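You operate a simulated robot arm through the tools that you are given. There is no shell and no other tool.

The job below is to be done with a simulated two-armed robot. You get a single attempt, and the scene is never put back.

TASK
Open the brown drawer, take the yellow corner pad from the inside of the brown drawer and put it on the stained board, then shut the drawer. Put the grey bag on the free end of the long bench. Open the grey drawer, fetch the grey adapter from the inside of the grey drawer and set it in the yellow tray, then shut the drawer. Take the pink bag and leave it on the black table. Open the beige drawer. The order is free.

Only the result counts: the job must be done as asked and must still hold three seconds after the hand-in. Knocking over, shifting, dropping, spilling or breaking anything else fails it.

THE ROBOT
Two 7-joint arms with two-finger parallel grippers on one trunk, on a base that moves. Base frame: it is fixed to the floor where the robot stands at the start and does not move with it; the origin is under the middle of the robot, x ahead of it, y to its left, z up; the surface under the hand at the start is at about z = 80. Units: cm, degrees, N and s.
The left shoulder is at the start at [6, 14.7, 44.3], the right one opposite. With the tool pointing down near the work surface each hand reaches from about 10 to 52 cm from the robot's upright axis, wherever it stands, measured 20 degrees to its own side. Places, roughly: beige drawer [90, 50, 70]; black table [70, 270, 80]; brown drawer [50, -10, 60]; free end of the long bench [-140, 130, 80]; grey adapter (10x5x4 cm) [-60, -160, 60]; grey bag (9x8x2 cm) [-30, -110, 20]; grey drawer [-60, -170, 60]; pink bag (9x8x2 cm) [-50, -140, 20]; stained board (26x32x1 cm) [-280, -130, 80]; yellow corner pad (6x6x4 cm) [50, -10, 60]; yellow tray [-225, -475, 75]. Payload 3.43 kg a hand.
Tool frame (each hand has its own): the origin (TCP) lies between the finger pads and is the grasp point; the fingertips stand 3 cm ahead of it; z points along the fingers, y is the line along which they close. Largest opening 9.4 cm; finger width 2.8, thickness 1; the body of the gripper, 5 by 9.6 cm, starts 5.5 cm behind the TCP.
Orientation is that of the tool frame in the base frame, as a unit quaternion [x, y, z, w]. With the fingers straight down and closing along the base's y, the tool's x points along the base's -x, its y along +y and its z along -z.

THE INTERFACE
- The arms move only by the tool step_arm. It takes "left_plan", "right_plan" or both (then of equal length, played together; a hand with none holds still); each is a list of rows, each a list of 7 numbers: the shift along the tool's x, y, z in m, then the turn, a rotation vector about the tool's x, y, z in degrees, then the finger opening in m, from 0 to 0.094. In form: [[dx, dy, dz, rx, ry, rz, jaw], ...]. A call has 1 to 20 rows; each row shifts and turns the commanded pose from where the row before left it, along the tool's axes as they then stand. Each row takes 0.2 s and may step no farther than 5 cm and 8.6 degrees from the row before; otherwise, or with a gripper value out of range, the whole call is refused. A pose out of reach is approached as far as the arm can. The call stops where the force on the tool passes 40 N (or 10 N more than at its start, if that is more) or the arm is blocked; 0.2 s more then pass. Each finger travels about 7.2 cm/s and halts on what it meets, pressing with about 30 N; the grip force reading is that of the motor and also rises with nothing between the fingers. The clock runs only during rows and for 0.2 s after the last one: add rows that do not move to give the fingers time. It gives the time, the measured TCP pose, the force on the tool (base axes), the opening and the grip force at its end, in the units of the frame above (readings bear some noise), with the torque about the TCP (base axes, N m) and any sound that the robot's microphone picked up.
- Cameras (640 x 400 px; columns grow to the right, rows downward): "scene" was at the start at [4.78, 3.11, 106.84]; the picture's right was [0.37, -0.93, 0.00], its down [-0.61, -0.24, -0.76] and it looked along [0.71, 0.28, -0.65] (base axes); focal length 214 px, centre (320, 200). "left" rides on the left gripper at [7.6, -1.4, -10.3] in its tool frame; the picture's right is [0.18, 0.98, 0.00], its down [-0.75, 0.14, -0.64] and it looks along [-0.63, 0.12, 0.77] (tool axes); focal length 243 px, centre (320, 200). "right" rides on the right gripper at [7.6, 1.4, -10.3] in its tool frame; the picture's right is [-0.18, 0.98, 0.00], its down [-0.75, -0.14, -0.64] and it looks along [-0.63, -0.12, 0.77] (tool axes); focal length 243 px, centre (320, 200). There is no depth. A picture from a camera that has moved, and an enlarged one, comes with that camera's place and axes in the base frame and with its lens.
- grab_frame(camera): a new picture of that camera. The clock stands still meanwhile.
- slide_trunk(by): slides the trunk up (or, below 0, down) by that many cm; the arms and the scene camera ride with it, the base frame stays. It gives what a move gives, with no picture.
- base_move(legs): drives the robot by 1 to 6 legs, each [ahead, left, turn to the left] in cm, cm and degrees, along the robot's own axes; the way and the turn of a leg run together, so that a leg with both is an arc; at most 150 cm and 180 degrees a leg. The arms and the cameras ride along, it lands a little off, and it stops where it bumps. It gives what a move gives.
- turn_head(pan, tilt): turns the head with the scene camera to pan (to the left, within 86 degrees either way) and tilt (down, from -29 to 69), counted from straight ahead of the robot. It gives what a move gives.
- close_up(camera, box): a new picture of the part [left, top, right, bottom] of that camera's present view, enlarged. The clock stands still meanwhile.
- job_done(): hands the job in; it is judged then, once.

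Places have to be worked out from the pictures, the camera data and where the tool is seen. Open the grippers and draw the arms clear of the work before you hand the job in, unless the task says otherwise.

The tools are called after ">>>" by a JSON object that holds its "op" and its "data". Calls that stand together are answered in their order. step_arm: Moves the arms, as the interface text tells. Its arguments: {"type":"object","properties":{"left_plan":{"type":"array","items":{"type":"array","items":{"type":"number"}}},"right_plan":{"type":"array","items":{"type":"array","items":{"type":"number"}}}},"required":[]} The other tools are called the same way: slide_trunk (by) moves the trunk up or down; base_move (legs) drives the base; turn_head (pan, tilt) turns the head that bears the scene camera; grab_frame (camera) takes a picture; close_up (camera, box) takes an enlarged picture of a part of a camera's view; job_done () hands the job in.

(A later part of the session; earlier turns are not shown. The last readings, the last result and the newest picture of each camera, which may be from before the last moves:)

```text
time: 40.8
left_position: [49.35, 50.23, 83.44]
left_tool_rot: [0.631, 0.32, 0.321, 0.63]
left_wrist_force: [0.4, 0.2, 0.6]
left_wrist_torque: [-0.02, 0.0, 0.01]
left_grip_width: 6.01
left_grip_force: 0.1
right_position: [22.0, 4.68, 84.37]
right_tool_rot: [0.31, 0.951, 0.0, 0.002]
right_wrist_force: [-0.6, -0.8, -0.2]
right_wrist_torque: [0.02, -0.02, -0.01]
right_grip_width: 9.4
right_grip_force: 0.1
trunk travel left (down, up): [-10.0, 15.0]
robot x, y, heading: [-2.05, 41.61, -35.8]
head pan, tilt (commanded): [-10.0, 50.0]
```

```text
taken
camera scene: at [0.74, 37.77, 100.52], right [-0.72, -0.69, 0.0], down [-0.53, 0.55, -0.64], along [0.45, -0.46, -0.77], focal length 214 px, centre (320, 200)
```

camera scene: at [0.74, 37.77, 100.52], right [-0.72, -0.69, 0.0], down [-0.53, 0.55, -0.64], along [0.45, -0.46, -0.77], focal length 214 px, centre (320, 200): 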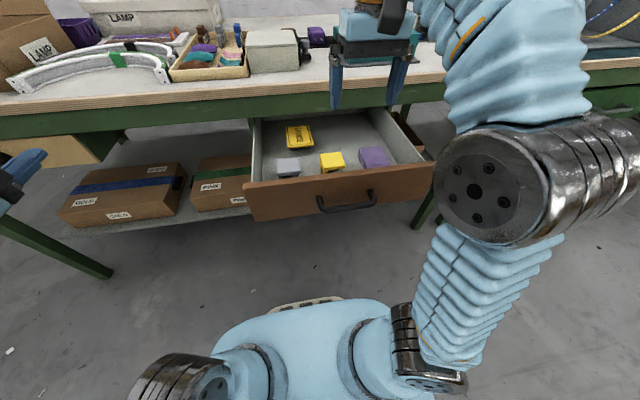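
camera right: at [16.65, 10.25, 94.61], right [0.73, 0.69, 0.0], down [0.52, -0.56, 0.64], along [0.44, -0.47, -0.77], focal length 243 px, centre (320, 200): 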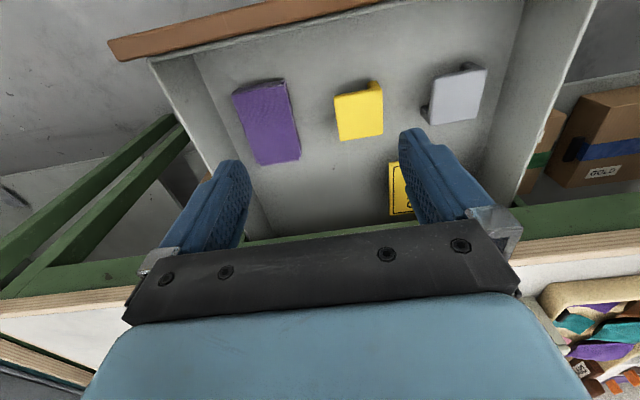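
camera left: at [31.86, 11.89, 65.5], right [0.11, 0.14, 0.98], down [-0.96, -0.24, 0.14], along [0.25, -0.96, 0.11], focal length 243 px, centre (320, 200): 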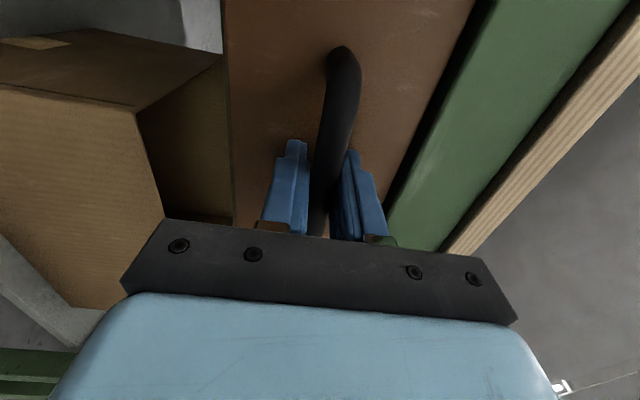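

At the upper height the arm was at its reach limit; lower down it should reach. I descend 12 cm while shifting the remaining 4 cm in each direction, staying above the pads.

>>> {"op": "step_arm", "data": {"right_plan": [[0, 0, 0.04, 0, 0, 0, 0.094], [-0.0144, 0.0137, 0.04, 0, 0, 0, 0.094], [-0.0144, 0.0137, 0.035, 0, 0, 0, 0.094], [-0.0143, 0.0136, 0, 0, 0, 0, 0.094], [0, 0, 0, 0, 0, 0, 0.094]]}}

>>> {"op": "grab_frame", "data": {"camera": "right"}}

>>> {"op": "close_up", "data": {"camera": "scene", "box": [220, 40, 460, 220]}}

```text
time: 42.0
left_position: [49.31, 50.34, 83.44]
left_tool_rot: [0.631, 0.318, 0.32, 0.631]
left_wrist_force: [0.4, 0.9, 0.0]
left_wrist_torque: [0.0, 0.03, 0.0]
left_grip_width: 5.98
left_grip_force: 0.1
right_position: [28.04, 5.24, 72.76]
right_tool_rot: [0.309, 0.951, 0.0, 0.003]
right_wrist_force: [0.5, -0.6, 1.0]
right_wrist_torque: [-0.01, 0.03, 0.0]
right_grip_width: 9.38
right_grip_force: 0.0
trunk travel left (down, up): [-10.0, 15.0]
robot x, y, heading: [-2.03, 41.48, -36.1]
head pan, tilt (commanded): [-10.0, 50.0]
```

```text
taken
camera right: at [22.6, 10.95, 83.12], right [0.73, 0.69, 0.0], down [0.52, -0.56, 0.64], along [0.44, -0.47, -0.76], focal length 243 px, centre (320, 200)
```

right: 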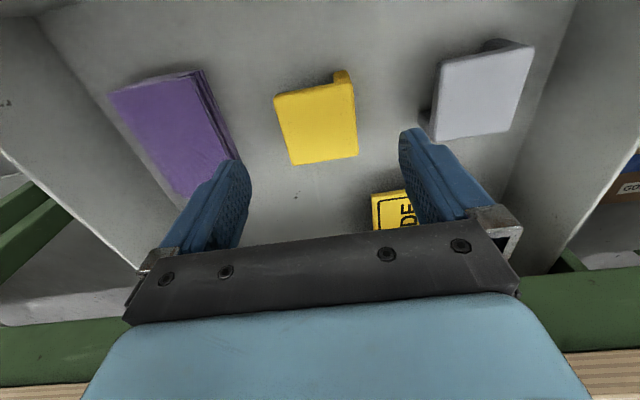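

```text
2.22 times, centred on (340, 130) of scene
camera zoom: at [0.74, 37.77, 100.51], right [-0.72, -0.69, 0.0], down [-0.53, 0.55, -0.64], along [0.45, -0.46, -0.77], focal length 477 px, centre (276, 356)
```

zoom: 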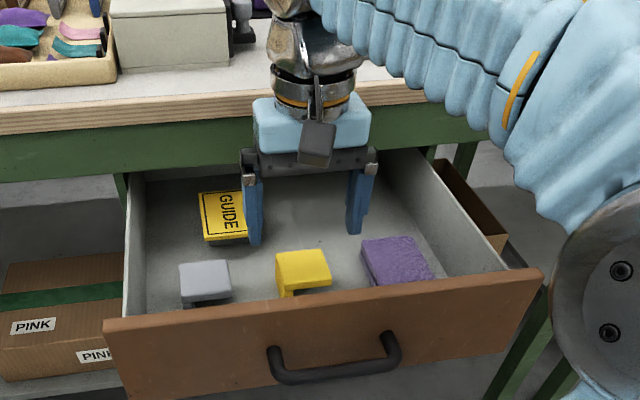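

The pad's centre re-measures at (28.0, 5.1), right under the hand. I descend to z≈65.2 and close.

>>> {"op": "step_arm", "data": {"right_plan": [[0, 0, 0.03, 0, 0, 0, 0.094], [0, 0, 0.03, 0, 0, 0, 0.094], [0, 0, 0.015, 0, 0, 0, 0.094], [0, 0, 0, 0, 0, 0, 0.094]]}}

>>> {"op": "grab_frame", "data": {"camera": "right"}}

```text
time: 43.0
left_position: [49.24, 50.3, 83.28]
left_tool_rot: [0.631, 0.32, 0.32, 0.63]
left_wrist_force: [0.2, -0.4, 0.5]
left_wrist_torque: [0.0, -0.03, 0.0]
left_grip_width: 6.02
left_grip_force: 0.1
right_position: [28.0, 5.3, 65.27]
right_tool_rot: [0.31, 0.951, 0.0, 0.001]
right_wrist_force: [0.1, -0.6, 4.1]
right_wrist_torque: [-0.15, 0.11, 0.0]
right_grip_width: 9.42
right_grip_force: 0.0
trunk travel left (down, up): [-10.0, 15.0]
robot x, y, heading: [-2.03, 41.47, -36.3]
head pan, tilt (commanded): [-10.0, 50.0]
```

```text
taken
camera right: at [22.65, 11.01, 75.59], right [0.73, 0.69, 0.0], down [0.52, -0.56, 0.65], along [0.44, -0.47, -0.76], focal length 243 px, centre (320, 200)
```

right: 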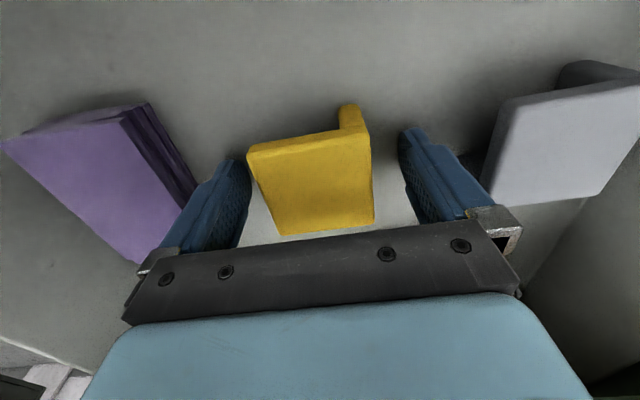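

A light 4 N contact shows on the -Y' finger, possibly grazing the purple piece or the drawer floor. I rise 4 mm and close on the pad.

>>> {"op": "step_arm", "data": {"right_plan": [[0, 0, -0.004, 0, 0, 0, 0.094], [0, 0, 0, 0, 0, 0, 0.075], [0, 0, 0, 0, 0, 0, 0.05], [0, 0, 0, 0, 0, 0, 0.03], [0, 0, 0, 0, 0, 0, 0.03], [0, 0, 0, 0, 0, 0, 0.03]]}}

>>> {"op": "grab_frame", "data": {"camera": "right"}}

```text
time: 44.4
left_position: [49.2, 50.26, 83.41]
left_tool_rot: [0.631, 0.319, 0.322, 0.63]
left_wrist_force: [-0.1, -0.4, -1.0]
left_wrist_torque: [0.02, -0.01, -0.01]
left_grip_width: 6.01
left_grip_force: 0.1
right_position: [27.92, 5.35, 65.76]
right_tool_rot: [0.31, 0.951, 0.0, 0.002]
right_wrist_force: [0.5, -0.7, 0.7]
right_wrist_torque: [0.0, 0.01, -0.03]
right_grip_width: 5.81
right_grip_force: 30.0
trunk travel left (down, up): [-10.0, 15.0]
robot x, y, heading: [-1.94, 41.64, -35.9]
head pan, tilt (commanded): [-10.0, 50.0]
```

```text
taken
camera right: at [22.59, 11.03, 76.03], right [0.73, 0.69, 0.0], down [0.52, -0.56, 0.64], along [0.44, -0.47, -0.77], focal length 243 px, centre (320, 200)
```

right: 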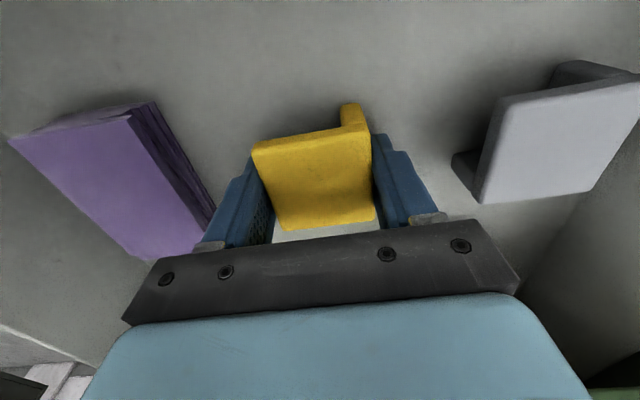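

The pad is held (5.8 cm, 30 N). I lift it straight up out of the drawer and draw it back toward the robot.

>>> {"op": "step_arm", "data": {"right_plan": [[0, 0, -0.03, 0, 0, 0, 0.03], [0, 0, -0.04, 0, 0, 0, 0.03], [0, 0, -0.04, 0, 0, 0, 0.03], [0.02, 0, -0.03, 0, 0, 0, 0.03], [0.03, -0.02, -0.02, 0, 0, 0, 0.03], [0.03, -0.02, -0.01, 0, 0, 0, 0.03]]}}

>>> {"op": "grab_frame", "data": {"camera": "right"}}

>>> {"op": "grab_frame", "data": {"camera": "scene"}}

```text
time: 45.8
left_position: [49.19, 50.28, 83.28]
left_tool_rot: [0.63, 0.32, 0.321, 0.63]
left_wrist_force: [-0.1, -0.1, -1.3]
left_wrist_torque: [-0.01, -0.03, -0.02]
left_grip_width: 5.98
left_grip_force: 0.1
right_position: [19.18, 6.86, 82.73]
right_tool_rot: [0.308, 0.951, 0.0, 0.002]
right_wrist_force: [0.6, -1.1, -1.0]
right_wrist_torque: [0.02, 0.06, 0.0]
right_grip_width: 5.8
right_grip_force: 29.7
trunk travel left (down, up): [-10.0, 15.0]
robot x, y, heading: [-1.81, 41.45, -36.1]
head pan, tilt (commanded): [-10.0, 50.0]
```

```text
taken
camera right: at [13.76, 12.5, 92.99], right [0.73, 0.69, 0.0], down [0.53, -0.56, 0.64], along [0.44, -0.47, -0.77], focal length 243 px, centre (320, 200)
```

right: 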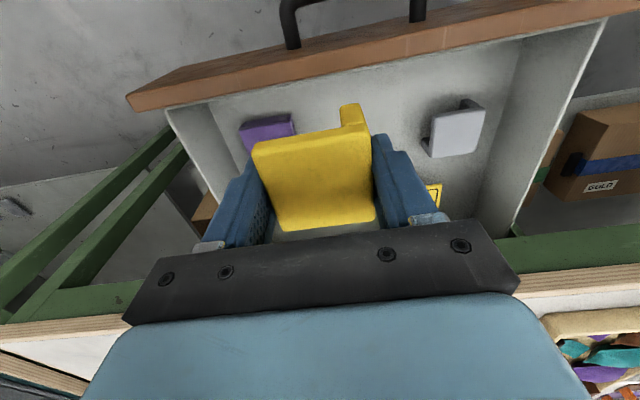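

```text
taken
camera scene: at [0.78, 37.77, 100.51], right [-0.72, -0.69, 0.0], down [-0.53, 0.55, -0.64], along [0.45, -0.46, -0.77], focal length 214 px, centre (320, 200)
```

scene: 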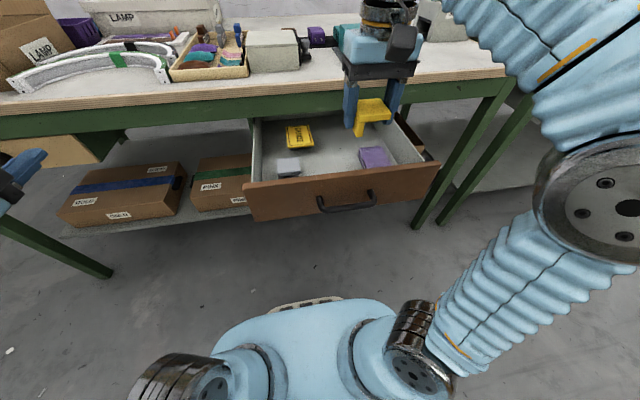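

The pad is out. I now back off and shift right so the left hand can face the brown handle again for closing, then lower the trunk to -10.

>>> {"op": "base_move", "data": {"legs": [[-28, 0, 0], [0, -30, 0]]}}

>>> {"op": "slide_trunk", "data": {"by": -5}}

>>> {"op": "step_arm", "data": {"left_plan": [[-0.025, -0.015, 0.02, 0, 0, 0, 0.06], [-0.025, -0.015, 0.02, 0, 0, 0, 0.06], [-0.025, -0.015, 0.02, 0, 0, 0, 0.06], [-0.025, -0.015, 0.02, 0, 0, 0, 0.06], [-0.025, -0.015, 0.02, 0, 0, 0, 0.06], [-0.025, -0.015, 0.02, 0, 0, 0, 0.06], [-0.022, -0.012, 0, 0, 0, 0, 0.06], [-0.022, -0.012, 0, 0, 0, 0, 0.06]]}}

>>> {"op": "turn_head", "data": {"pan": 0, "tilt": 40}}

>>> {"op": "grab_frame", "data": {"camera": "left"}}

>>> {"op": "grab_frame", "data": {"camera": "scene"}}

```text
time: 49.4
left_position: [8.43, 42.39, 83.24]
left_tool_rot: [0.631, 0.319, 0.321, 0.63]
left_wrist_force: [-0.1, -0.1, -0.7]
left_wrist_torque: [0.0, 0.04, -0.02]
left_grip_width: 6.03
left_grip_force: 0.0
right_position: [-21.76, -1.15, 82.6]
right_tool_rot: [0.309, 0.951, -0.001, 0.001]
right_wrist_force: [0.1, 1.1, -0.3]
right_wrist_torque: [-0.04, -0.01, 0.03]
right_grip_width: 5.79
right_grip_force: 29.8
trunk travel left (down, up): [-10.0, 15.0]
robot x, y, heading: [-43.1, 33.21, -36.1]
head pan, tilt (commanded): [-10.0, 50.0]
```

```text
time: 50.3
left_position: [8.45, 42.41, 78.29]
left_tool_rot: [0.631, 0.32, 0.32, 0.63]
left_wrist_force: [-0.1, -0.3, -0.1]
left_wrist_torque: [-0.02, 0.04, 0.02]
left_grip_width: 5.97
left_grip_force: 0.2
right_position: [-21.78, -1.09, 77.67]
right_tool_rot: [0.309, 0.951, 0.0, 0.002]
right_wrist_force: [-1.0, 0.0, 0.0]
right_wrist_torque: [-0.03, 0.0, -0.02]
right_grip_width: 5.79
right_grip_force: 29.6
trunk travel left (down, up): [-5.0, 20.0]
robot x, y, heading: [-42.65, 33.8, -36.0]
head pan, tilt (commanded): [-10.0, 50.0]
```

```text
time: 52.1
left_position: [6.67, 19.78, 66.78]
left_tool_rot: [0.63, 0.321, 0.321, 0.63]
left_wrist_force: [0.4, 0.0, 0.5]
left_wrist_torque: [0.01, 0.01, -0.01]
left_grip_width: 5.98
left_grip_force: 0.1
right_position: [-21.67, -1.07, 77.71]
right_tool_rot: [0.309, 0.951, 0.0, 0.001]
right_wrist_force: [0.4, -0.3, 0.9]
right_wrist_torque: [0.0, -0.02, 0.0]
right_grip_width: 5.79
right_grip_force: 29.7
trunk travel left (down, up): [-5.0, 20.0]
robot x, y, heading: [-42.8, 33.39, -36.1]
head pan, tilt (commanded): [-10.0, 50.0]
```

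```text
time: 52.9
left_position: [6.67, 19.62, 66.75]
left_tool_rot: [0.63, 0.321, 0.32, 0.63]
left_wrist_force: [-0.2, 0.5, -0.2]
left_wrist_torque: [0.0, -0.01, -0.01]
left_grip_width: 5.98
left_grip_force: 0.0
right_position: [-21.73, -1.17, 77.68]
right_tool_rot: [0.309, 0.951, -0.001, 0.002]
right_wrist_force: [-0.6, 0.5, -0.8]
right_wrist_torque: [0.0, -0.03, -0.01]
right_grip_width: 5.82
right_grip_force: 29.7
trunk travel left (down, up): [-5.0, 20.0]
robot x, y, heading: [-42.57, 33.8, -36.0]
head pan, tilt (commanded): [0.0, 40.0]
```

```text
taken
camera left: at [2.96, 31.84, 65.42], right [0.11, 0.15, 0.98], down [-0.96, -0.23, 0.14], along [0.25, -0.96, 0.12], focal length 243 px, centre (320, 200)
```

left: 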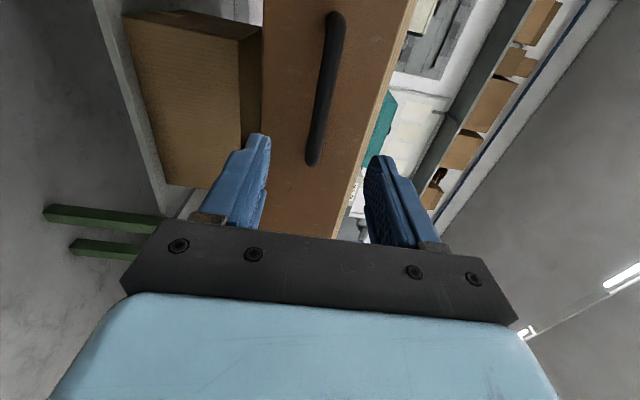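

```text
taken
camera scene: at [-38.59, 30.34, 96.93], right [-0.59, -0.81, 0.0], down [-0.52, 0.38, -0.77], along [0.62, -0.45, -0.64], focal length 214 px, centre (320, 200)
```

scene: 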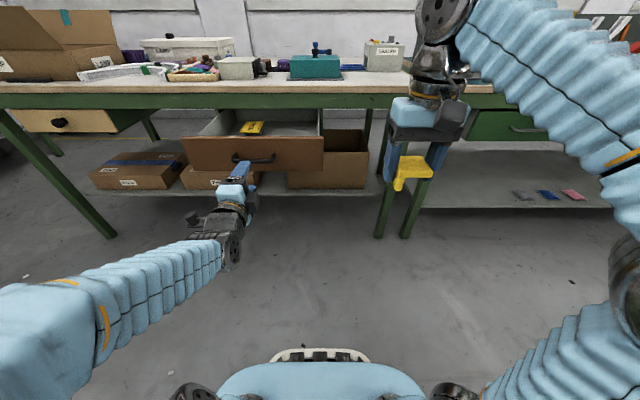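

The left hand is 10 cm short of the bar, at the right height. I advance 10 cm, shift 1 cm left, and grip the handle.

>>> {"op": "step_arm", "data": {"left_plan": [[0.011, 0, 0.02, 0, 0, 0, 0.06], [0, 0, 0.04, 0, 0, 0, 0.06], [0, 0, 0.04, 0, 0, 0, 0.06], [0, 0, 0, 0, 0, 0, 0.04], [0, 0, 0, 0, 0, 0, 0.015], [0, 0, 0, 0, 0, 0, 0.01], [0, 0, 0, 0, 0, 0, 0.01]]}}

>>> {"op": "grab_frame", "data": {"camera": "left"}}

```text
time: 54.5
left_position: [15.39, 14.61, 66.65]
left_tool_rot: [0.632, 0.32, 0.321, 0.629]
left_wrist_force: [-0.1, -1.5, -5.9]
left_wrist_torque: [-0.1, 0.08, -0.4]
left_grip_width: 1.82
left_grip_force: 44.6
right_position: [-21.8, -1.11, 77.57]
right_tool_rot: [0.309, 0.951, -0.001, 0.001]
right_wrist_force: [-0.9, 1.1, 0.3]
right_wrist_torque: [0.02, 0.0, 0.02]
right_grip_width: 5.78
right_grip_force: 30.2
trunk travel left (down, up): [-5.0, 20.0]
robot x, y, heading: [-43.35, 33.74, -36.0]
head pan, tilt (commanded): [0.0, 40.0]
```

```text
taken
camera left: at [11.64, 26.78, 65.44], right [0.11, 0.15, 0.98], down [-0.96, -0.23, 0.14], along [0.25, -0.96, 0.12], focal length 243 px, centre (320, 200)
```

left: 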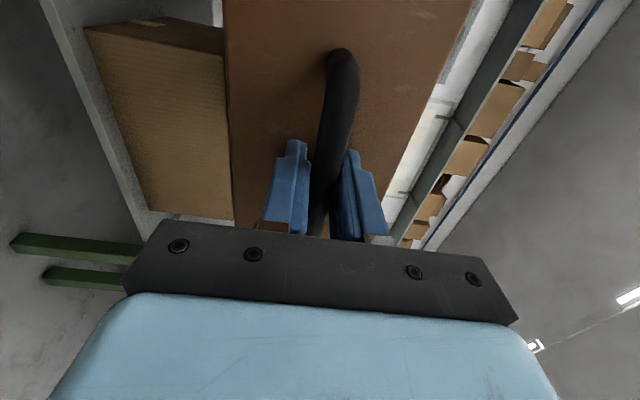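

The handle is gripped again with low forces. I push by driving forward 12 cm and check loads.

>>> {"op": "base_move", "data": {"legs": [[12, 0, 0]]}}

```text
time: 55.7
left_position: [25.36, 7.42, 66.73]
left_tool_rot: [0.631, 0.32, 0.321, 0.629]
left_wrist_force: [-6.8, -6.4, -11.0]
left_wrist_torque: [-0.14, 0.03, -0.1]
left_grip_width: 1.84
left_grip_force: 45.4
right_position: [-11.69, -8.38, 77.65]
right_tool_rot: [0.309, 0.951, 0.0, 0.0]
right_wrist_force: [0.1, -0.6, -0.1]
right_wrist_torque: [-0.01, 0.01, -0.03]
right_grip_width: 5.81
right_grip_force: 30.1
trunk travel left (down, up): [-5.0, 20.0]
robot x, y, heading: [-32.87, 26.26, -35.8]
head pan, tilt (commanded): [0.0, 40.0]
```

Forces stay low; about 13 cm remain. I drive 9 cm more and finish with the arm.

>>> {"op": "base_move", "data": {"legs": [[9, 0, 0]]}}

>>> {"op": "step_arm", "data": {"left_plan": [[0, 0, 0.01, 0, 0, 0, 0.01], [0, 0, 0.01, 0, 0, 0, 0.01], [0, 0, 0.01, 0, 0, 0, 0.01], [0, 0, 0.008, 0, 0, 0, 0.01], [0, 0, 0.008, 0, 0, 0, 0.01], [0, 0, 0.008, 0, 0, 0, 0.01]]}}

>>> {"op": "grab_frame", "data": {"camera": "scene"}}

```text
time: 56.8
left_position: [32.56, 2.23, 66.8]
left_tool_rot: [0.631, 0.32, 0.32, 0.629]
left_wrist_force: [-4.8, -2.0, -5.7]
left_wrist_torque: [-0.15, 0.1, 0.22]
left_grip_width: 1.84
left_grip_force: 44.8
right_position: [-4.46, -13.55, 77.68]
right_tool_rot: [0.308, 0.951, -0.001, 0.002]
right_wrist_force: [0.5, 0.5, -0.2]
right_wrist_torque: [0.0, -0.01, -0.02]
right_grip_width: 5.81
right_grip_force: 30.1
trunk travel left (down, up): [-5.0, 20.0]
robot x, y, heading: [-25.83, 21.08, -35.7]
head pan, tilt (commanded): [0.0, 40.0]
```

```text
time: 58.0
left_position: [35.74, -0.1, 66.83]
left_tool_rot: [0.632, 0.32, 0.319, 0.63]
left_wrist_force: [-24.4, 16.8, 5.7]
left_wrist_torque: [-0.18, -0.68, 0.95]
left_grip_width: 1.85
left_grip_force: 45.0
right_position: [-4.58, -13.44, 77.68]
right_tool_rot: [0.308, 0.951, 0.0, 0.003]
right_wrist_force: [-0.3, 0.0, -0.9]
right_wrist_torque: [-0.02, -0.01, 0.01]
right_grip_width: 5.79
right_grip_force: 29.5
trunk travel left (down, up): [-5.0, 20.0]
robot x, y, heading: [-25.6, 21.44, -36.0]
head pan, tilt (commanded): [0.0, 40.0]
stopped in row 5 (left hand): the force on the tool passed its limit at 71 N (the readings are from after the stop); the commanded pose is now the measured one
```

```text
taken
camera scene: at [-21.6, 18.01, 96.97], right [-0.59, -0.81, 0.0], down [-0.52, 0.38, -0.77], along [0.62, -0.45, -0.64], focal length 214 px, centre (320, 200)
```

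scene: 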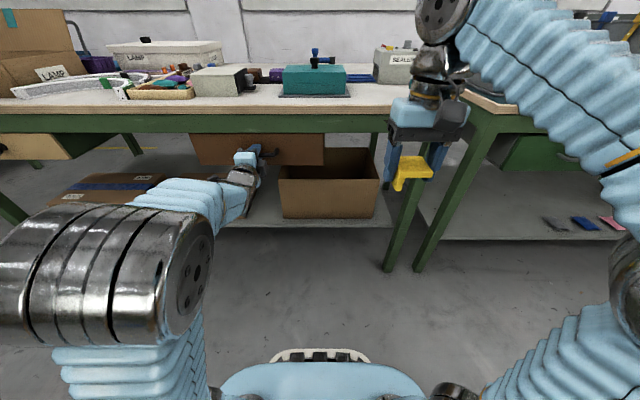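

The hand is back exactly at the original handle position (X'≈29.15) with a hard stop: the brown drawer is shut. I release and back away.

>>> {"op": "step_arm", "data": {"left_plan": [[0, 0, 0, 0, 0, 0, 0.03], [0, 0, 0, 0, 0, 0, 0.06], [0, 0, 0, 0, 0, 0, 0.06], [0, 0, 0, 0, 0, 0, 0.06]]}}

>>> {"op": "base_move", "data": {"legs": [[-14, 0, 0]]}}

>>> {"op": "grab_frame", "data": {"camera": "scene"}}

>>> {"op": "grab_frame", "data": {"camera": "left"}}

```text
time: 58.5
left_position: [35.76, -0.12, 65.66]
left_tool_rot: [0.639, 0.325, 0.316, 0.621]
left_wrist_force: [-25.8, 16.0, -30.0]
left_wrist_torque: [0.0, -0.05, -0.07]
left_grip_width: 4.33
left_grip_force: 0.0
right_position: [-4.55, -13.44, 77.71]
right_tool_rot: [0.308, 0.952, -0.001, 0.003]
right_wrist_force: [0.0, -0.7, 1.0]
right_wrist_torque: [0.04, -0.02, 0.03]
right_grip_width: 5.8
right_grip_force: 30.5
trunk travel left (down, up): [-5.0, 20.0]
robot x, y, heading: [-25.92, 21.36, -35.8]
head pan, tilt (commanded): [0.0, 40.0]
stopped in row 2 (left hand): the force on the tool passed its limit at 47 N (the readings are from after the stop); the commanded pose is now the measured one
```

```text
time: 59.8
left_position: [24.4, 7.92, 66.25]
left_tool_rot: [0.635, 0.323, 0.317, 0.627]
left_wrist_force: [-0.1, -0.7, -0.2]
left_wrist_torque: [0.0, 0.02, 0.02]
left_grip_width: 5.99
left_grip_force: 0.1
right_position: [-15.92, -5.32, 77.62]
right_tool_rot: [0.308, 0.951, -0.001, 0.002]
right_wrist_force: [-0.4, 0.7, -0.5]
right_wrist_torque: [-0.01, -0.01, 0.0]
right_grip_width: 5.78
right_grip_force: 30.0
trunk travel left (down, up): [-5.0, 20.0]
robot x, y, heading: [-37.35, 29.75, -35.9]
head pan, tilt (commanded): [0.0, 40.0]
```

```text
taken
camera scene: at [-32.81, 26.14, 96.93], right [-0.59, -0.81, 0.0], down [-0.52, 0.38, -0.77], along [0.62, -0.45, -0.64], focal length 214 px, centre (320, 200)
```

scene: 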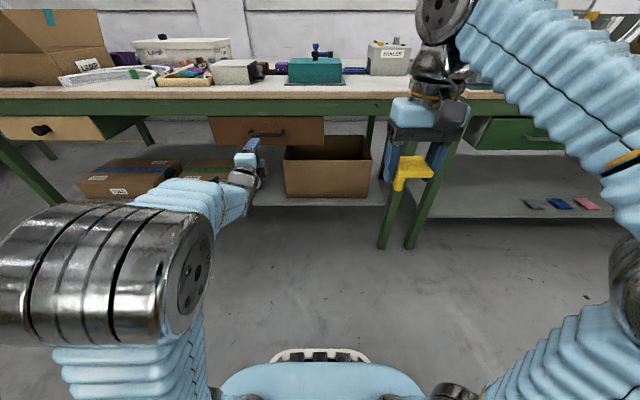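

```text
taken
camera left: at [20.7, 20.16, 65.08], right [0.12, 0.14, 0.98], down [-0.96, -0.23, 0.15], along [0.25, -0.96, 0.11], focal length 243 px, centre (320, 200)
```

left: 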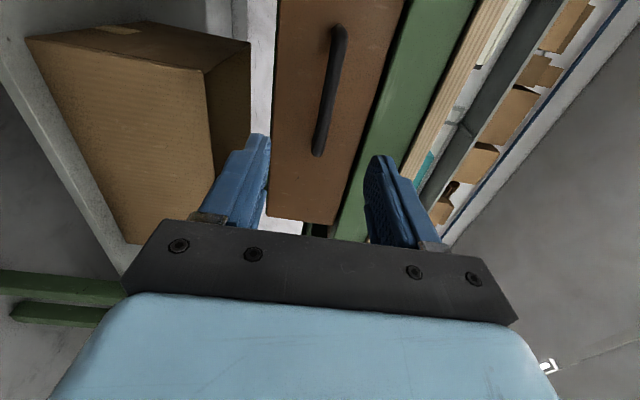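

The brown drawer is closed and the hand clear. At the left end the beige drawer shows a black knob; since the left hand is already pointing forward, I drive left to open that next.

>>> {"op": "base_move", "data": {"legs": [[0, 68, 0]]}}

>>> {"op": "grab_frame", "data": {"camera": "scene"}}

>>> {"op": "grab_frame", "data": {"camera": "left"}}

```text
time: 63.6
left_position: [64.6, 65.86, 66.3]
left_tool_rot: [0.631, 0.33, 0.325, 0.622]
left_wrist_force: [0.2, -0.7, 0.2]
left_wrist_torque: [0.0, 0.0, -0.01]
left_grip_width: 6.02
left_grip_force: 0.2
right_position: [24.54, 51.48, 77.56]
right_tool_rot: [0.298, 0.955, -0.001, 0.002]
right_wrist_force: [-0.1, -1.0, -0.5]
right_wrist_torque: [0.01, 0.02, -0.01]
right_grip_width: 5.82
right_grip_force: 29.9
trunk travel left (down, up): [-5.0, 20.0]
robot x, y, heading: [2.88, 85.74, -34.4]
head pan, tilt (commanded): [0.0, 40.0]
```

```text
taken
camera scene: at [6.98, 82.53, 96.93], right [-0.57, -0.82, 0.0], down [-0.53, 0.36, -0.77], along [0.63, -0.43, -0.64], focal length 214 px, centre (320, 200)
```

scene: 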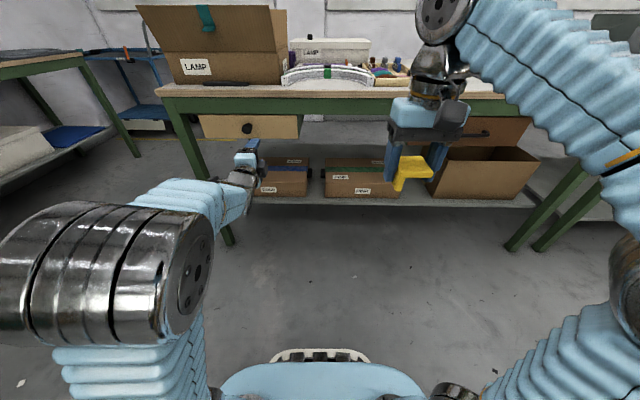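

```text
taken
camera left: at [60.62, 77.81, 65.08], right [0.12, 0.14, 0.98], down [-0.96, -0.25, 0.15], along [0.27, -0.96, 0.11], focal length 243 px, centre (320, 200)
```

left: 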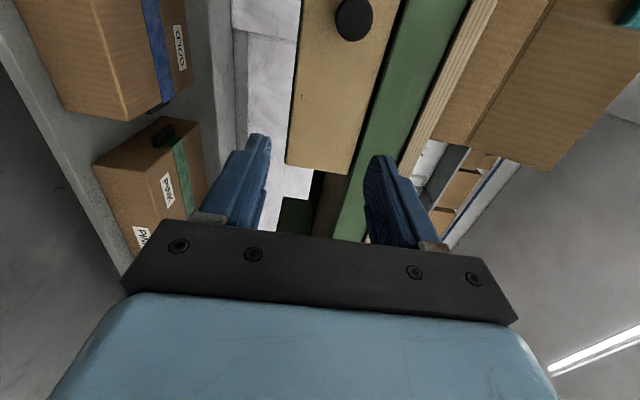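

Triangulation puts the beige drawer's round knob at about X'≈29.3, Y'≈97.9, z≈68.2. I trim the heading by -1.1° and shift the base left 8 cm to line the hand up.

>>> {"op": "base_move", "data": {"legs": [[0, 0, -1.1], [0, 8, 0]]}}

>>> {"op": "step_arm", "data": {"left_plan": [[0, 0.018, 0, 0, 0, 0, 0.06], [0, 0, 0, 0, 0, 0, 0.07]]}}

>>> {"op": "grab_frame", "data": {"camera": "left"}}

>>> {"op": "close_up", "data": {"camera": "scene", "box": [160, 80, 340, 190]}}

```text
time: 65.0
left_position: [68.74, 71.13, 66.34]
left_tool_rot: [0.634, 0.324, 0.319, 0.625]
left_wrist_force: [-0.6, 0.2, 0.2]
left_wrist_torque: [-0.01, 0.0, -0.03]
left_grip_width: 5.99
left_grip_force: 0.0
right_position: [28.57, 57.58, 77.73]
right_tool_rot: [0.306, 0.952, 0.0, 0.002]
right_wrist_force: [0.4, -0.2, -0.9]
right_wrist_torque: [-0.03, 0.0, 0.03]
right_grip_width: 5.78
right_grip_force: 30.4
trunk travel left (down, up): [-5.0, 20.0]
robot x, y, heading: [7.32, 92.12, -35.7]
head pan, tilt (commanded): [0.0, 40.0]
```

```text
time: 65.6
left_position: [68.84, 71.01, 68.21]
left_tool_rot: [0.635, 0.323, 0.32, 0.625]
left_wrist_force: [0.7, 0.1, 0.3]
left_wrist_torque: [0.0, -0.02, 0.04]
left_grip_width: 6.99
left_grip_force: 0.0
right_position: [28.56, 57.5, 77.67]
right_tool_rot: [0.305, 0.952, -0.001, 0.002]
right_wrist_force: [-0.2, 0.0, 0.3]
right_wrist_torque: [0.01, -0.02, 0.01]
right_grip_width: 5.8
right_grip_force: 30.5
trunk travel left (down, up): [-5.0, 20.0]
robot x, y, heading: [7.06, 91.66, -35.4]
head pan, tilt (commanded): [0.0, 40.0]
```

```text
taken
camera left: at [65.09, 83.18, 67.0], right [0.12, 0.14, 0.98], down [-0.96, -0.24, 0.15], along [0.25, -0.96, 0.11], focal length 243 px, centre (320, 200)
```

left: 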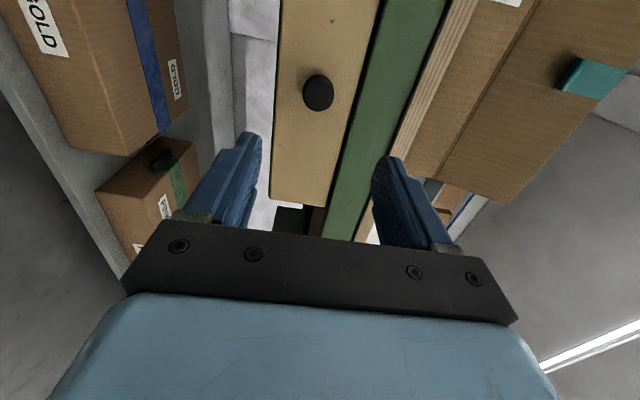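

```text
3.56 times, centred on (250, 135) of scene
camera zoom: at [11.51, 88.86, 96.93], right [-0.58, -0.81, 0.0], down [-0.52, 0.37, -0.77], along [0.62, -0.45, -0.64], focal length 763 px, centre (569, 431)
```

zoom: 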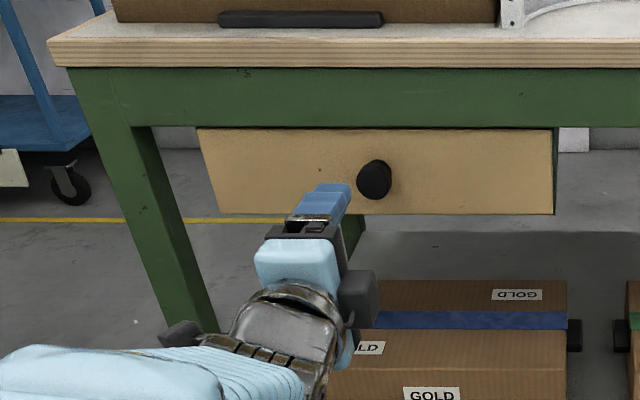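

The hand is now laterally aligned with the knob (knob at X'≈30.5, z≈67.9). I drive forward 10 cm and look again.

>>> {"op": "base_move", "data": {"legs": [[10, 0, 0]]}}

>>> {"op": "grab_frame", "data": {"camera": "left"}}

>>> {"op": "close_up", "data": {"camera": "scene", "box": [160, 80, 340, 190]}}

```text
time: 66.8
left_position: [76.95, 65.09, 68.22]
left_tool_rot: [0.635, 0.324, 0.32, 0.625]
left_wrist_force: [0.2, 0.4, -1.0]
left_wrist_torque: [-0.01, -0.02, -0.02]
left_grip_width: 7.02
left_grip_force: 0.0
right_position: [36.86, 51.78, 77.74]
right_tool_rot: [0.306, 0.952, -0.001, 0.002]
right_wrist_force: [-0.6, -0.2, 0.9]
right_wrist_torque: [0.0, 0.0, 0.01]
right_grip_width: 5.78
right_grip_force: 29.8
trunk travel left (down, up): [-5.0, 20.0]
robot x, y, heading: [15.72, 86.24, -35.7]
head pan, tilt (commanded): [0.0, 40.0]
```

```text
taken
camera left: at [73.28, 77.29, 66.98], right [0.12, 0.14, 0.98], down [-0.96, -0.24, 0.15], along [0.25, -0.96, 0.11], focal length 243 px, centre (320, 200)
```

left: 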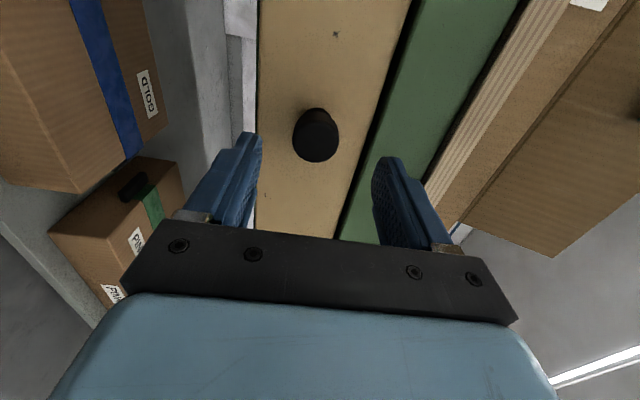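

```text
3.56 times, centred on (250, 135) of scene
camera zoom: at [19.72, 82.99, 96.93], right [-0.58, -0.81, 0.0], down [-0.52, 0.37, -0.77], along [0.62, -0.45, -0.64], focal length 763 px, centre (569, 431)
```

zoom: 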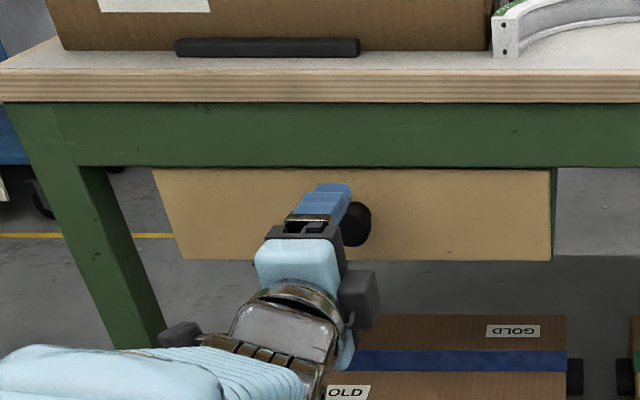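

The knob face is 6.4 cm ahead of the TCP and centred. I advance 5.2 cm, then close gently.

>>> {"op": "step_arm", "data": {"left_plan": [[0, -0.002, 0.025, 0, 0, 0, 0.07], [0, 0, 0.015, 0, 0, 0, 0.07], [0, 0, 0.012, 0, 0, 0, 0.07], [0, 0, 0, 0, 0, 0, 0.07]]}}

>>> {"op": "grab_frame", "data": {"camera": "left"}}

```text
time: 67.5
left_position: [80.52, 62.75, 68.02]
left_tool_rot: [0.634, 0.324, 0.319, 0.626]
left_wrist_force: [-15.9, 10.6, 0.4]
left_wrist_torque: [-0.47, -0.73, -0.05]
left_grip_width: 6.98
left_grip_force: 0.0
right_position: [36.69, 51.6, 77.67]
right_tool_rot: [0.305, 0.952, -0.001, 0.001]
right_wrist_force: [0.6, -0.2, -0.5]
right_wrist_torque: [0.0, 0.02, 0.01]
right_grip_width: 5.79
right_grip_force: 29.6
trunk travel left (down, up): [-5.0, 20.0]
robot x, y, heading: [15.19, 86.23, -35.6]
head pan, tilt (commanded): [0.0, 40.0]
stopped in row 3 (left hand): the force on the tool passed its limit at 50 N (the readings are from after the stop); the commanded pose is now the measured one
```

```text
taken
camera left: at [76.75, 74.9, 66.73], right [0.12, 0.14, 0.98], down [-0.96, -0.23, 0.15], along [0.25, -0.96, 0.11], focal length 243 px, centre (320, 200)
```

left: 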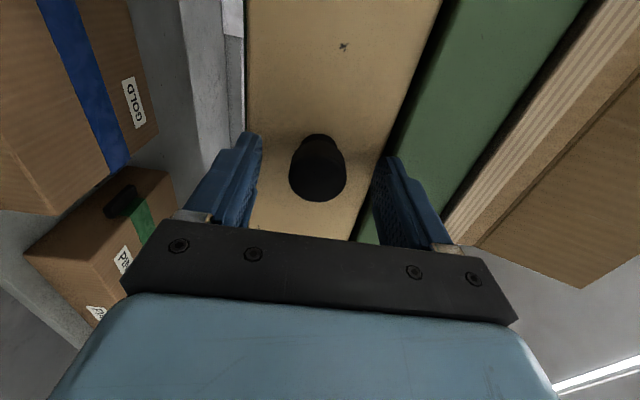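

The upper fingertip just touched the green apron, but the knob is already well between the fingers. I close on it here.

>>> {"op": "step_arm", "data": {"left_plan": [[0, 0, -0.002, 0, 0, 0, 0.05], [0, 0, 0, 0, 0, 0, 0.03], [0, 0, 0, 0, 0, 0, 0.02], [0, 0, 0, 0, 0, 0, 0.02], [0, 0, 0, 0, 0, 0, 0.02]]}}

>>> {"op": "grab_frame", "data": {"camera": "left"}}

```text
time: 68.7
left_position: [80.54, 62.76, 67.78]
left_tool_rot: [0.634, 0.324, 0.319, 0.625]
left_wrist_force: [-1.7, 0.4, -7.0]
left_wrist_torque: [-0.43, -0.65, 0.31]
left_grip_width: 3.21
left_grip_force: 45.0
right_position: [36.88, 51.67, 77.7]
right_tool_rot: [0.306, 0.952, 0.0, 0.001]
right_wrist_force: [0.4, 0.0, -0.4]
right_wrist_torque: [0.0, 0.0, 0.03]
right_grip_width: 5.78
right_grip_force: 29.5
trunk travel left (down, up): [-5.0, 20.0]
robot x, y, heading: [15.1, 86.27, -35.3]
head pan, tilt (commanded): [0.0, 40.0]
```

```text
taken
camera left: at [76.66, 74.96, 66.61], right [0.12, 0.14, 0.98], down [-0.96, -0.24, 0.15], along [0.25, -0.96, 0.11], focal length 243 px, centre (320, 200)
```

left: 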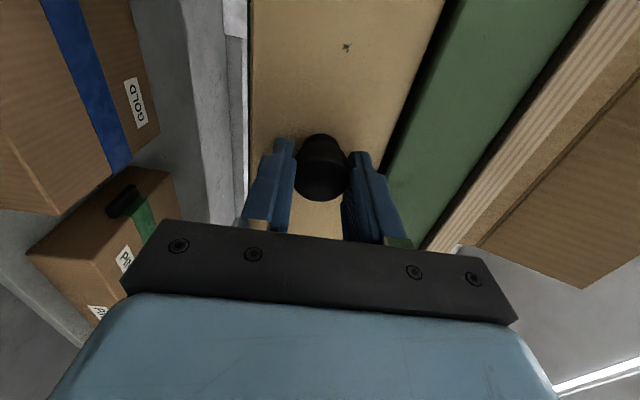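

Knob gripped (3.2 cm, 45 N). I pull back about 9 cm with the arm in small steps.

>>> {"op": "step_arm", "data": {"left_plan": [[0, 0, -0.01, 0, 0, 0, 0.02], [0, 0, -0.015, 0, 0, 0, 0.02], [0, 0, -0.015, 0, 0, 0, 0.02], [0, 0, -0.015, 0, 0, 0, 0.02], [0, 0, -0.015, 0, 0, 0, 0.02], [0, 0, -0.015, 0, 0, 0, 0.02]]}}

>>> {"op": "grab_frame", "data": {"camera": "scene"}}

```text
time: 70.1
left_position: [73.53, 67.81, 67.84]
left_tool_rot: [0.635, 0.324, 0.319, 0.624]
left_wrist_force: [-0.7, -2.5, -18.3]
left_wrist_torque: [-0.28, -0.44, 0.51]
left_grip_width: 3.2
left_grip_force: 44.9
right_position: [36.88, 51.63, 77.49]
right_tool_rot: [0.306, 0.952, 0.0, 0.0]
right_wrist_force: [0.0, -0.3, 0.1]
right_wrist_torque: [-0.01, 0.02, 0.0]
right_grip_width: 5.79
right_grip_force: 30.0
trunk travel left (down, up): [-5.0, 20.0]
robot x, y, heading: [15.46, 86.14, -35.6]
head pan, tilt (commanded): [0.0, 40.0]
```

```text
taken
camera scene: at [19.8, 82.95, 96.91], right [-0.58, -0.81, 0.0], down [-0.52, 0.37, -0.77], along [0.62, -0.45, -0.64], focal length 214 px, centre (320, 200)
```

scene: 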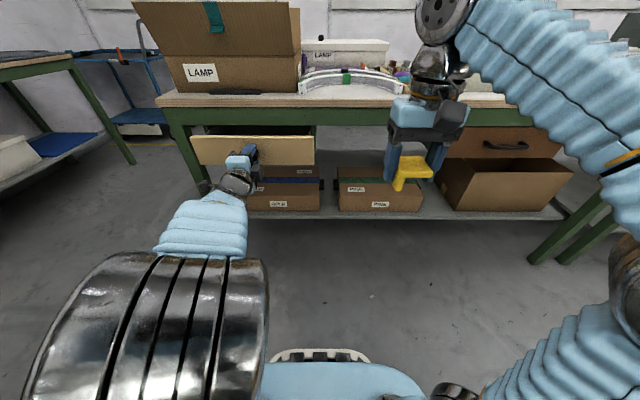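

The beige drawer follows. I drive the base back 12 cm to open it further.

>>> {"op": "step_arm", "data": {"left_plan": [[0, -0.002, 0, 0, 0, 0, 0.02], [0, 0, 0, 0, 0, 0, 0.02]]}}

>>> {"op": "base_move", "data": {"legs": [[-12, 0, 0]]}}

>>> {"op": "grab_frame", "data": {"camera": "scene"}}

```text
time: 70.7
left_position: [73.72, 67.83, 67.84]
left_tool_rot: [0.634, 0.323, 0.319, 0.626]
left_wrist_force: [-4.2, -2.7, -12.5]
left_wrist_torque: [-0.56, -0.42, 0.31]
left_grip_width: 3.17
left_grip_force: 44.9
right_position: [36.81, 51.7, 77.49]
right_tool_rot: [0.306, 0.952, 0.0, 0.001]
right_wrist_force: [-0.1, 0.6, -0.3]
right_wrist_torque: [0.03, 0.03, -0.02]
right_grip_width: 5.79
right_grip_force: 30.3
trunk travel left (down, up): [-5.0, 20.0]
robot x, y, heading: [15.18, 86.06, -35.5]
head pan, tilt (commanded): [0.0, 40.0]
```

```text
time: 71.9
left_position: [63.99, 74.77, 67.75]
left_tool_rot: [0.635, 0.323, 0.319, 0.624]
left_wrist_force: [-0.9, -4.0, -8.2]
left_wrist_torque: [-0.28, -0.73, -0.72]
left_grip_width: 3.22
left_grip_force: 45.4
right_position: [27.24, 58.52, 77.63]
right_tool_rot: [0.304, 0.953, 0.0, 0.0]
right_wrist_force: [0.2, 0.0, -0.2]
right_wrist_torque: [-0.04, 0.03, 0.02]
right_grip_width: 5.78
right_grip_force: 29.9
trunk travel left (down, up): [-5.0, 20.0]
robot x, y, heading: [5.88, 93.08, -35.5]
head pan, tilt (commanded): [0.0, 40.0]
```

```text
taken
camera scene: at [10.13, 89.82, 96.93], right [-0.58, -0.81, 0.0], down [-0.52, 0.37, -0.77], along [0.62, -0.44, -0.64], focal length 214 px, centre (320, 200)
```

scene: 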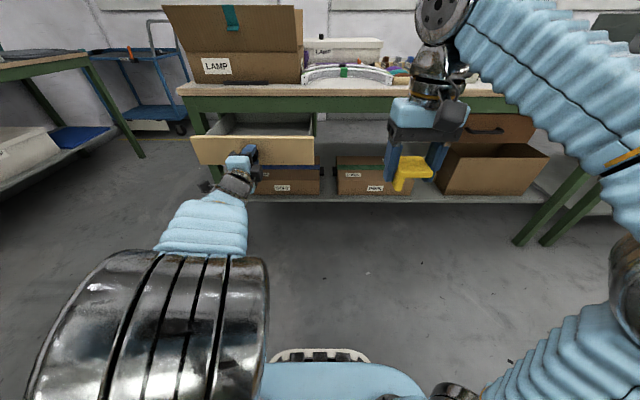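

About 20 cm open. I pull 6 cm more to be well open and watch the load.

>>> {"op": "base_move", "data": {"legs": [[-6, 0, 0]]}}

>>> {"op": "close_up", "data": {"camera": "scene", "box": [160, 60, 360, 200]}}

```text
time: 72.9
left_position: [58.93, 78.47, 67.87]
left_tool_rot: [0.634, 0.323, 0.319, 0.625]
left_wrist_force: [0.2, 0.7, 0.7]
left_wrist_torque: [0.0, 0.01, 0.01]
left_grip_width: 2.0
left_grip_force: 0.1
right_position: [22.21, 62.18, 77.61]
right_tool_rot: [0.305, 0.952, 0.0, 0.001]
right_wrist_force: [-0.4, -0.6, -0.8]
right_wrist_torque: [-0.03, 0.01, -0.02]
right_grip_width: 5.82
right_grip_force: 29.5
trunk travel left (down, up): [-5.0, 20.0]
robot x, y, heading: [0.6, 96.62, -35.5]
head pan, tilt (commanded): [0.0, 40.0]
```

```text
2.86 times, centred on (260, 130) of scene
camera zoom: at [5.07, 93.45, 96.93], right [-0.58, -0.81, 0.0], down [-0.52, 0.37, -0.77], along [0.62, -0.44, -0.64], focal length 613 px, centre (491, 400)
```

zoom: 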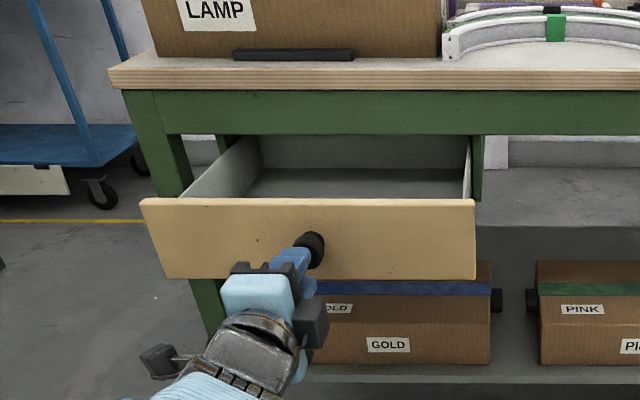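

The fingers slipped off the knob near 21 cm of opening, perhaps at the drawer's stop. I re-grip the knob deeper and pull once more to find out.

>>> {"op": "step_arm", "data": {"left_plan": [[0, 0, 0, 0, 0, 0, 0.04], [0, 0, 0, 0, 0, 0, 0.055], [0, 0, 0.02, 0, 0, 0, 0.055], [0, 0, 0.02, 0, 0, 0, 0.055], [0, 0, 0.018, 0, 0, 0, 0.055], [0, 0, 0, 0, 0, 0, 0.055]]}}

>>> {"op": "grab_frame", "data": {"camera": "left"}}

```text
time: 74.3
left_position: [63.66, 74.95, 67.91]
left_tool_rot: [0.634, 0.324, 0.32, 0.625]
left_wrist_force: [-0.3, 1.7, 0.9]
left_wrist_torque: [-0.09, -0.03, 0.0]
left_grip_width: 5.53
left_grip_force: 0.5
right_position: [22.18, 62.16, 77.57]
right_tool_rot: [0.305, 0.952, 0.0, 0.001]
right_wrist_force: [-1.4, 0.2, 0.3]
right_wrist_torque: [0.06, -0.03, -0.01]
right_grip_width: 5.8
right_grip_force: 30.2
trunk travel left (down, up): [-5.0, 20.0]
robot x, y, heading: [0.76, 96.64, -35.5]
head pan, tilt (commanded): [0.0, 40.0]
```

```text
taken
camera left: at [59.83, 87.1, 66.57], right [0.12, 0.14, 0.98], down [-0.96, -0.24, 0.15], along [0.25, -0.96, 0.11], focal length 243 px, centre (320, 200)
```

left: 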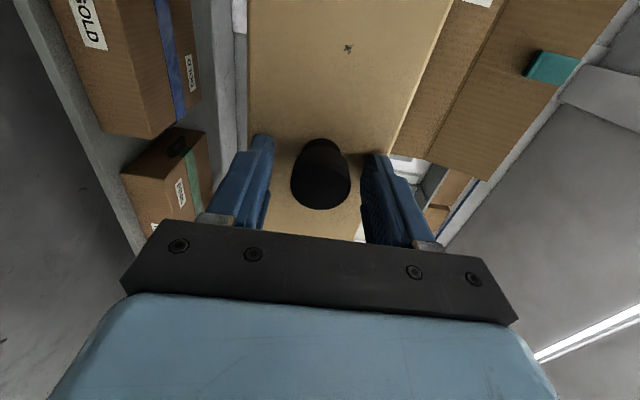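

The knob is centred between the fingers and deeper than before. I close and pull with small steps, watching for a stop.

>>> {"op": "step_arm", "data": {"left_plan": [[0, 0, 0, 0, 0, 0, 0.035], [0, 0, 0, 0, 0, 0, 0.02], [0, 0, 0, 0, 0, 0, 0.02], [0, 0, 0, 0, 0, 0, 0.02], [0, 0, -0.008, 0, 0, 0, 0.02], [0, 0, -0.008, 0, 0, 0, 0.02], [0, 0, -0.008, 0, 0, 0, 0.02]]}}

>>> {"op": "grab_frame", "data": {"camera": "left"}}

```text
time: 75.9
left_position: [61.75, 76.33, 67.85]
left_tool_rot: [0.635, 0.324, 0.32, 0.624]
left_wrist_force: [14.3, -10.2, 2.3]
left_wrist_torque: [-0.31, -0.35, 0.08]
left_grip_width: 3.17
left_grip_force: 34.3
right_position: [22.2, 62.18, 77.6]
right_tool_rot: [0.305, 0.952, -0.001, 0.001]
right_wrist_force: [0.0, -0.1, 0.1]
right_wrist_torque: [0.01, -0.01, 0.01]
right_grip_width: 5.79
right_grip_force: 30.0
trunk travel left (down, up): [-5.0, 20.0]
robot x, y, heading: [0.58, 96.8, -35.4]
head pan, tilt (commanded): [0.0, 40.0]
```

```text
taken
camera left: at [57.95, 88.52, 66.61], right [0.12, 0.14, 0.98], down [-0.96, -0.24, 0.15], along [0.25, -0.96, 0.11], focal length 243 px, centre (320, 200)
```

left: 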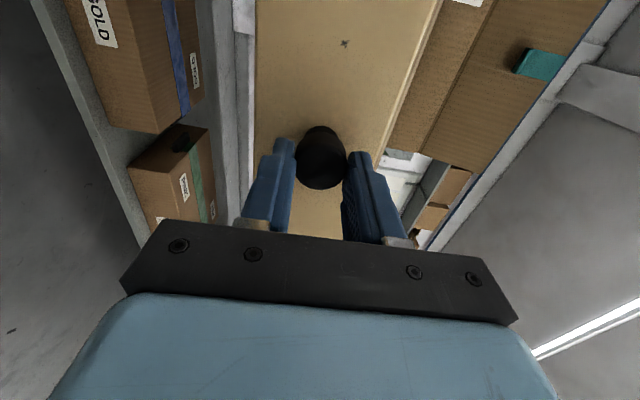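

The drawer resists with the fingers sliding at ~18 N: it's at its end stop, fully open. I release the knob and back away.

>>> {"op": "step_arm", "data": {"left_plan": [[0, 0, 0, 0, 0, 0, 0.04], [0, 0, 0, 0, 0, 0, 0.06], [0, 0, 0, 0, 0, 0, 0.06]]}}

>>> {"op": "base_move", "data": {"legs": [[-15, 0, 0]]}}

>>> {"op": "grab_frame", "data": {"camera": "scene"}}

```text
time: 76.7
left_position: [61.77, 76.42, 67.86]
left_tool_rot: [0.634, 0.324, 0.319, 0.625]
left_wrist_force: [0.3, 0.3, 0.6]
left_wrist_torque: [0.01, -0.01, 0.02]
left_grip_width: 6.03
left_grip_force: 0.0
right_position: [22.2, 62.15, 77.64]
right_tool_rot: [0.305, 0.952, -0.001, 0.001]
right_wrist_force: [0.9, 0.2, -0.7]
right_wrist_torque: [-0.04, -0.01, 0.02]
right_grip_width: 5.8
right_grip_force: 29.9
trunk travel left (down, up): [-5.0, 20.0]
robot x, y, heading: [0.89, 96.64, -35.3]
head pan, tilt (commanded): [0.0, 40.0]
```

```text
time: 78.1
left_position: [49.3, 85.14, 67.85]
left_tool_rot: [0.635, 0.324, 0.319, 0.625]
left_wrist_force: [0.1, 0.6, 0.4]
left_wrist_torque: [-0.05, -0.02, 0.0]
left_grip_width: 6.01
left_grip_force: 0.0
right_position: [9.71, 70.95, 77.77]
right_tool_rot: [0.306, 0.952, -0.001, 0.001]
right_wrist_force: [1.0, 0.1, 0.1]
right_wrist_torque: [0.01, -0.02, 0.02]
right_grip_width: 5.81
right_grip_force: 29.8
trunk travel left (down, up): [-5.0, 20.0]
robot x, y, heading: [-11.53, 105.38, -35.5]
head pan, tilt (commanded): [0.0, 40.0]
```

```text
taken
camera scene: at [-7.28, 102.26, 96.93], right [-0.58, -0.81, 0.0], down [-0.52, 0.37, -0.77], along [0.62, -0.45, -0.64], focal length 214 px, centre (320, 200)
```

scene: 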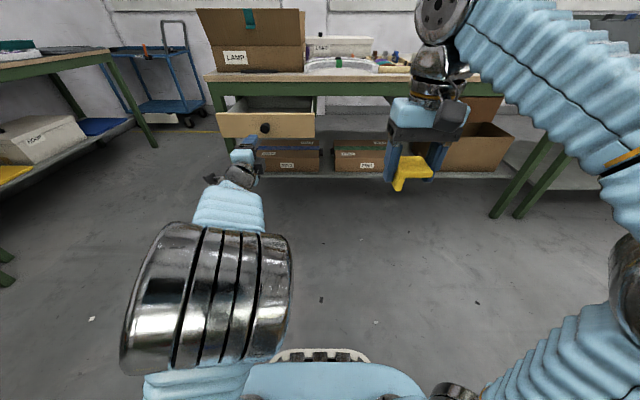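

The beige drawer stands open. Next I look around from here, left first, to see the black table and the long bench.

>>> {"op": "turn_head", "data": {"pan": 70, "tilt": 20}}

>>> {"op": "grab_frame", "data": {"camera": "scene"}}

>>> {"op": "turn_head", "data": {"pan": -85, "tilt": 20}}

>>> {"op": "grab_frame", "data": {"camera": "scene"}}

```text
time: 79.5
left_position: [49.33, 84.98, 67.94]
left_tool_rot: [0.634, 0.323, 0.32, 0.625]
left_wrist_force: [-0.1, -0.9, 0.7]
left_wrist_torque: [0.0, -0.01, 0.03]
left_grip_width: 6.01
left_grip_force: 0.1
right_position: [9.75, 70.92, 77.66]
right_tool_rot: [0.308, 0.951, -0.001, 0.001]
right_wrist_force: [0.7, 0.4, -0.5]
right_wrist_torque: [0.03, -0.03, 0.02]
right_grip_width: 5.8
right_grip_force: 30.1
trunk travel left (down, up): [-5.0, 20.0]
robot x, y, heading: [-11.4, 105.69, -35.9]
head pan, tilt (commanded): [70.0, 20.0]
```

```text
taken
camera scene: at [-6.49, 112.46, 100.07], right [0.56, -0.83, 0.0], down [-0.28, -0.19, -0.94], along [0.78, 0.53, -0.34], focal length 214 px, centre (320, 200)
```

scene: 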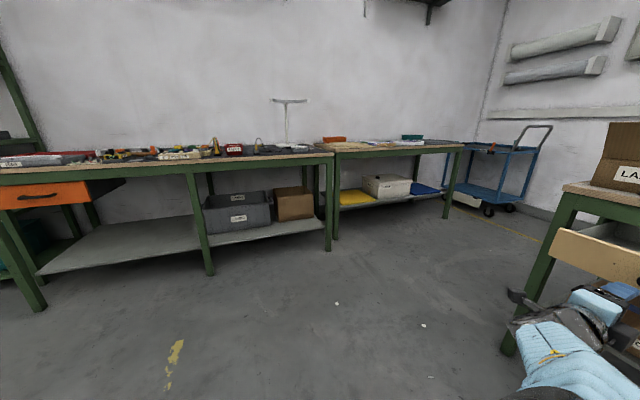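

```text
time: 81.9
left_position: [49.39, 85.12, 67.8]
left_tool_rot: [0.635, 0.322, 0.319, 0.626]
left_wrist_force: [0.3, -0.7, -0.9]
left_wrist_torque: [-0.01, 0.0, 0.02]
left_grip_width: 6.03
left_grip_force: 0.0
right_position: [9.71, 70.86, 77.56]
right_tool_rot: [0.307, 0.952, 0.0, 0.001]
right_wrist_force: [-0.9, 0.3, 0.2]
right_wrist_torque: [0.01, -0.01, 0.02]
right_grip_width: 5.82
right_grip_force: 30.4
trunk travel left (down, up): [-5.0, 20.0]
robot x, y, heading: [-11.57, 105.22, -35.6]
head pan, tilt (commanded): [-85.0, 20.0]
```

```text
taken
camera scene: at [-18.93, 99.2, 100.07], right [-0.86, 0.51, 0.0], down [0.17, 0.29, -0.94], along [-0.48, -0.81, -0.34], focal length 214 px, centre (320, 200)
```

scene: 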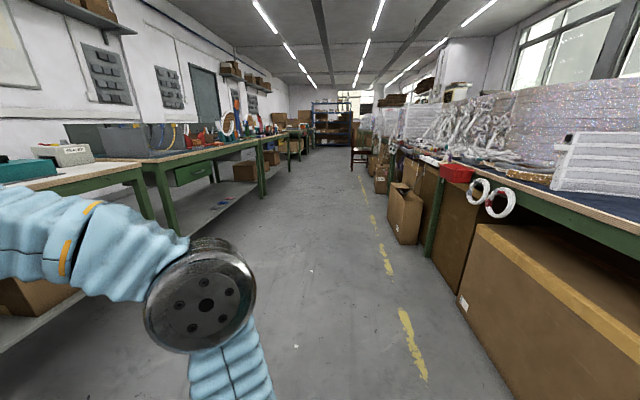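

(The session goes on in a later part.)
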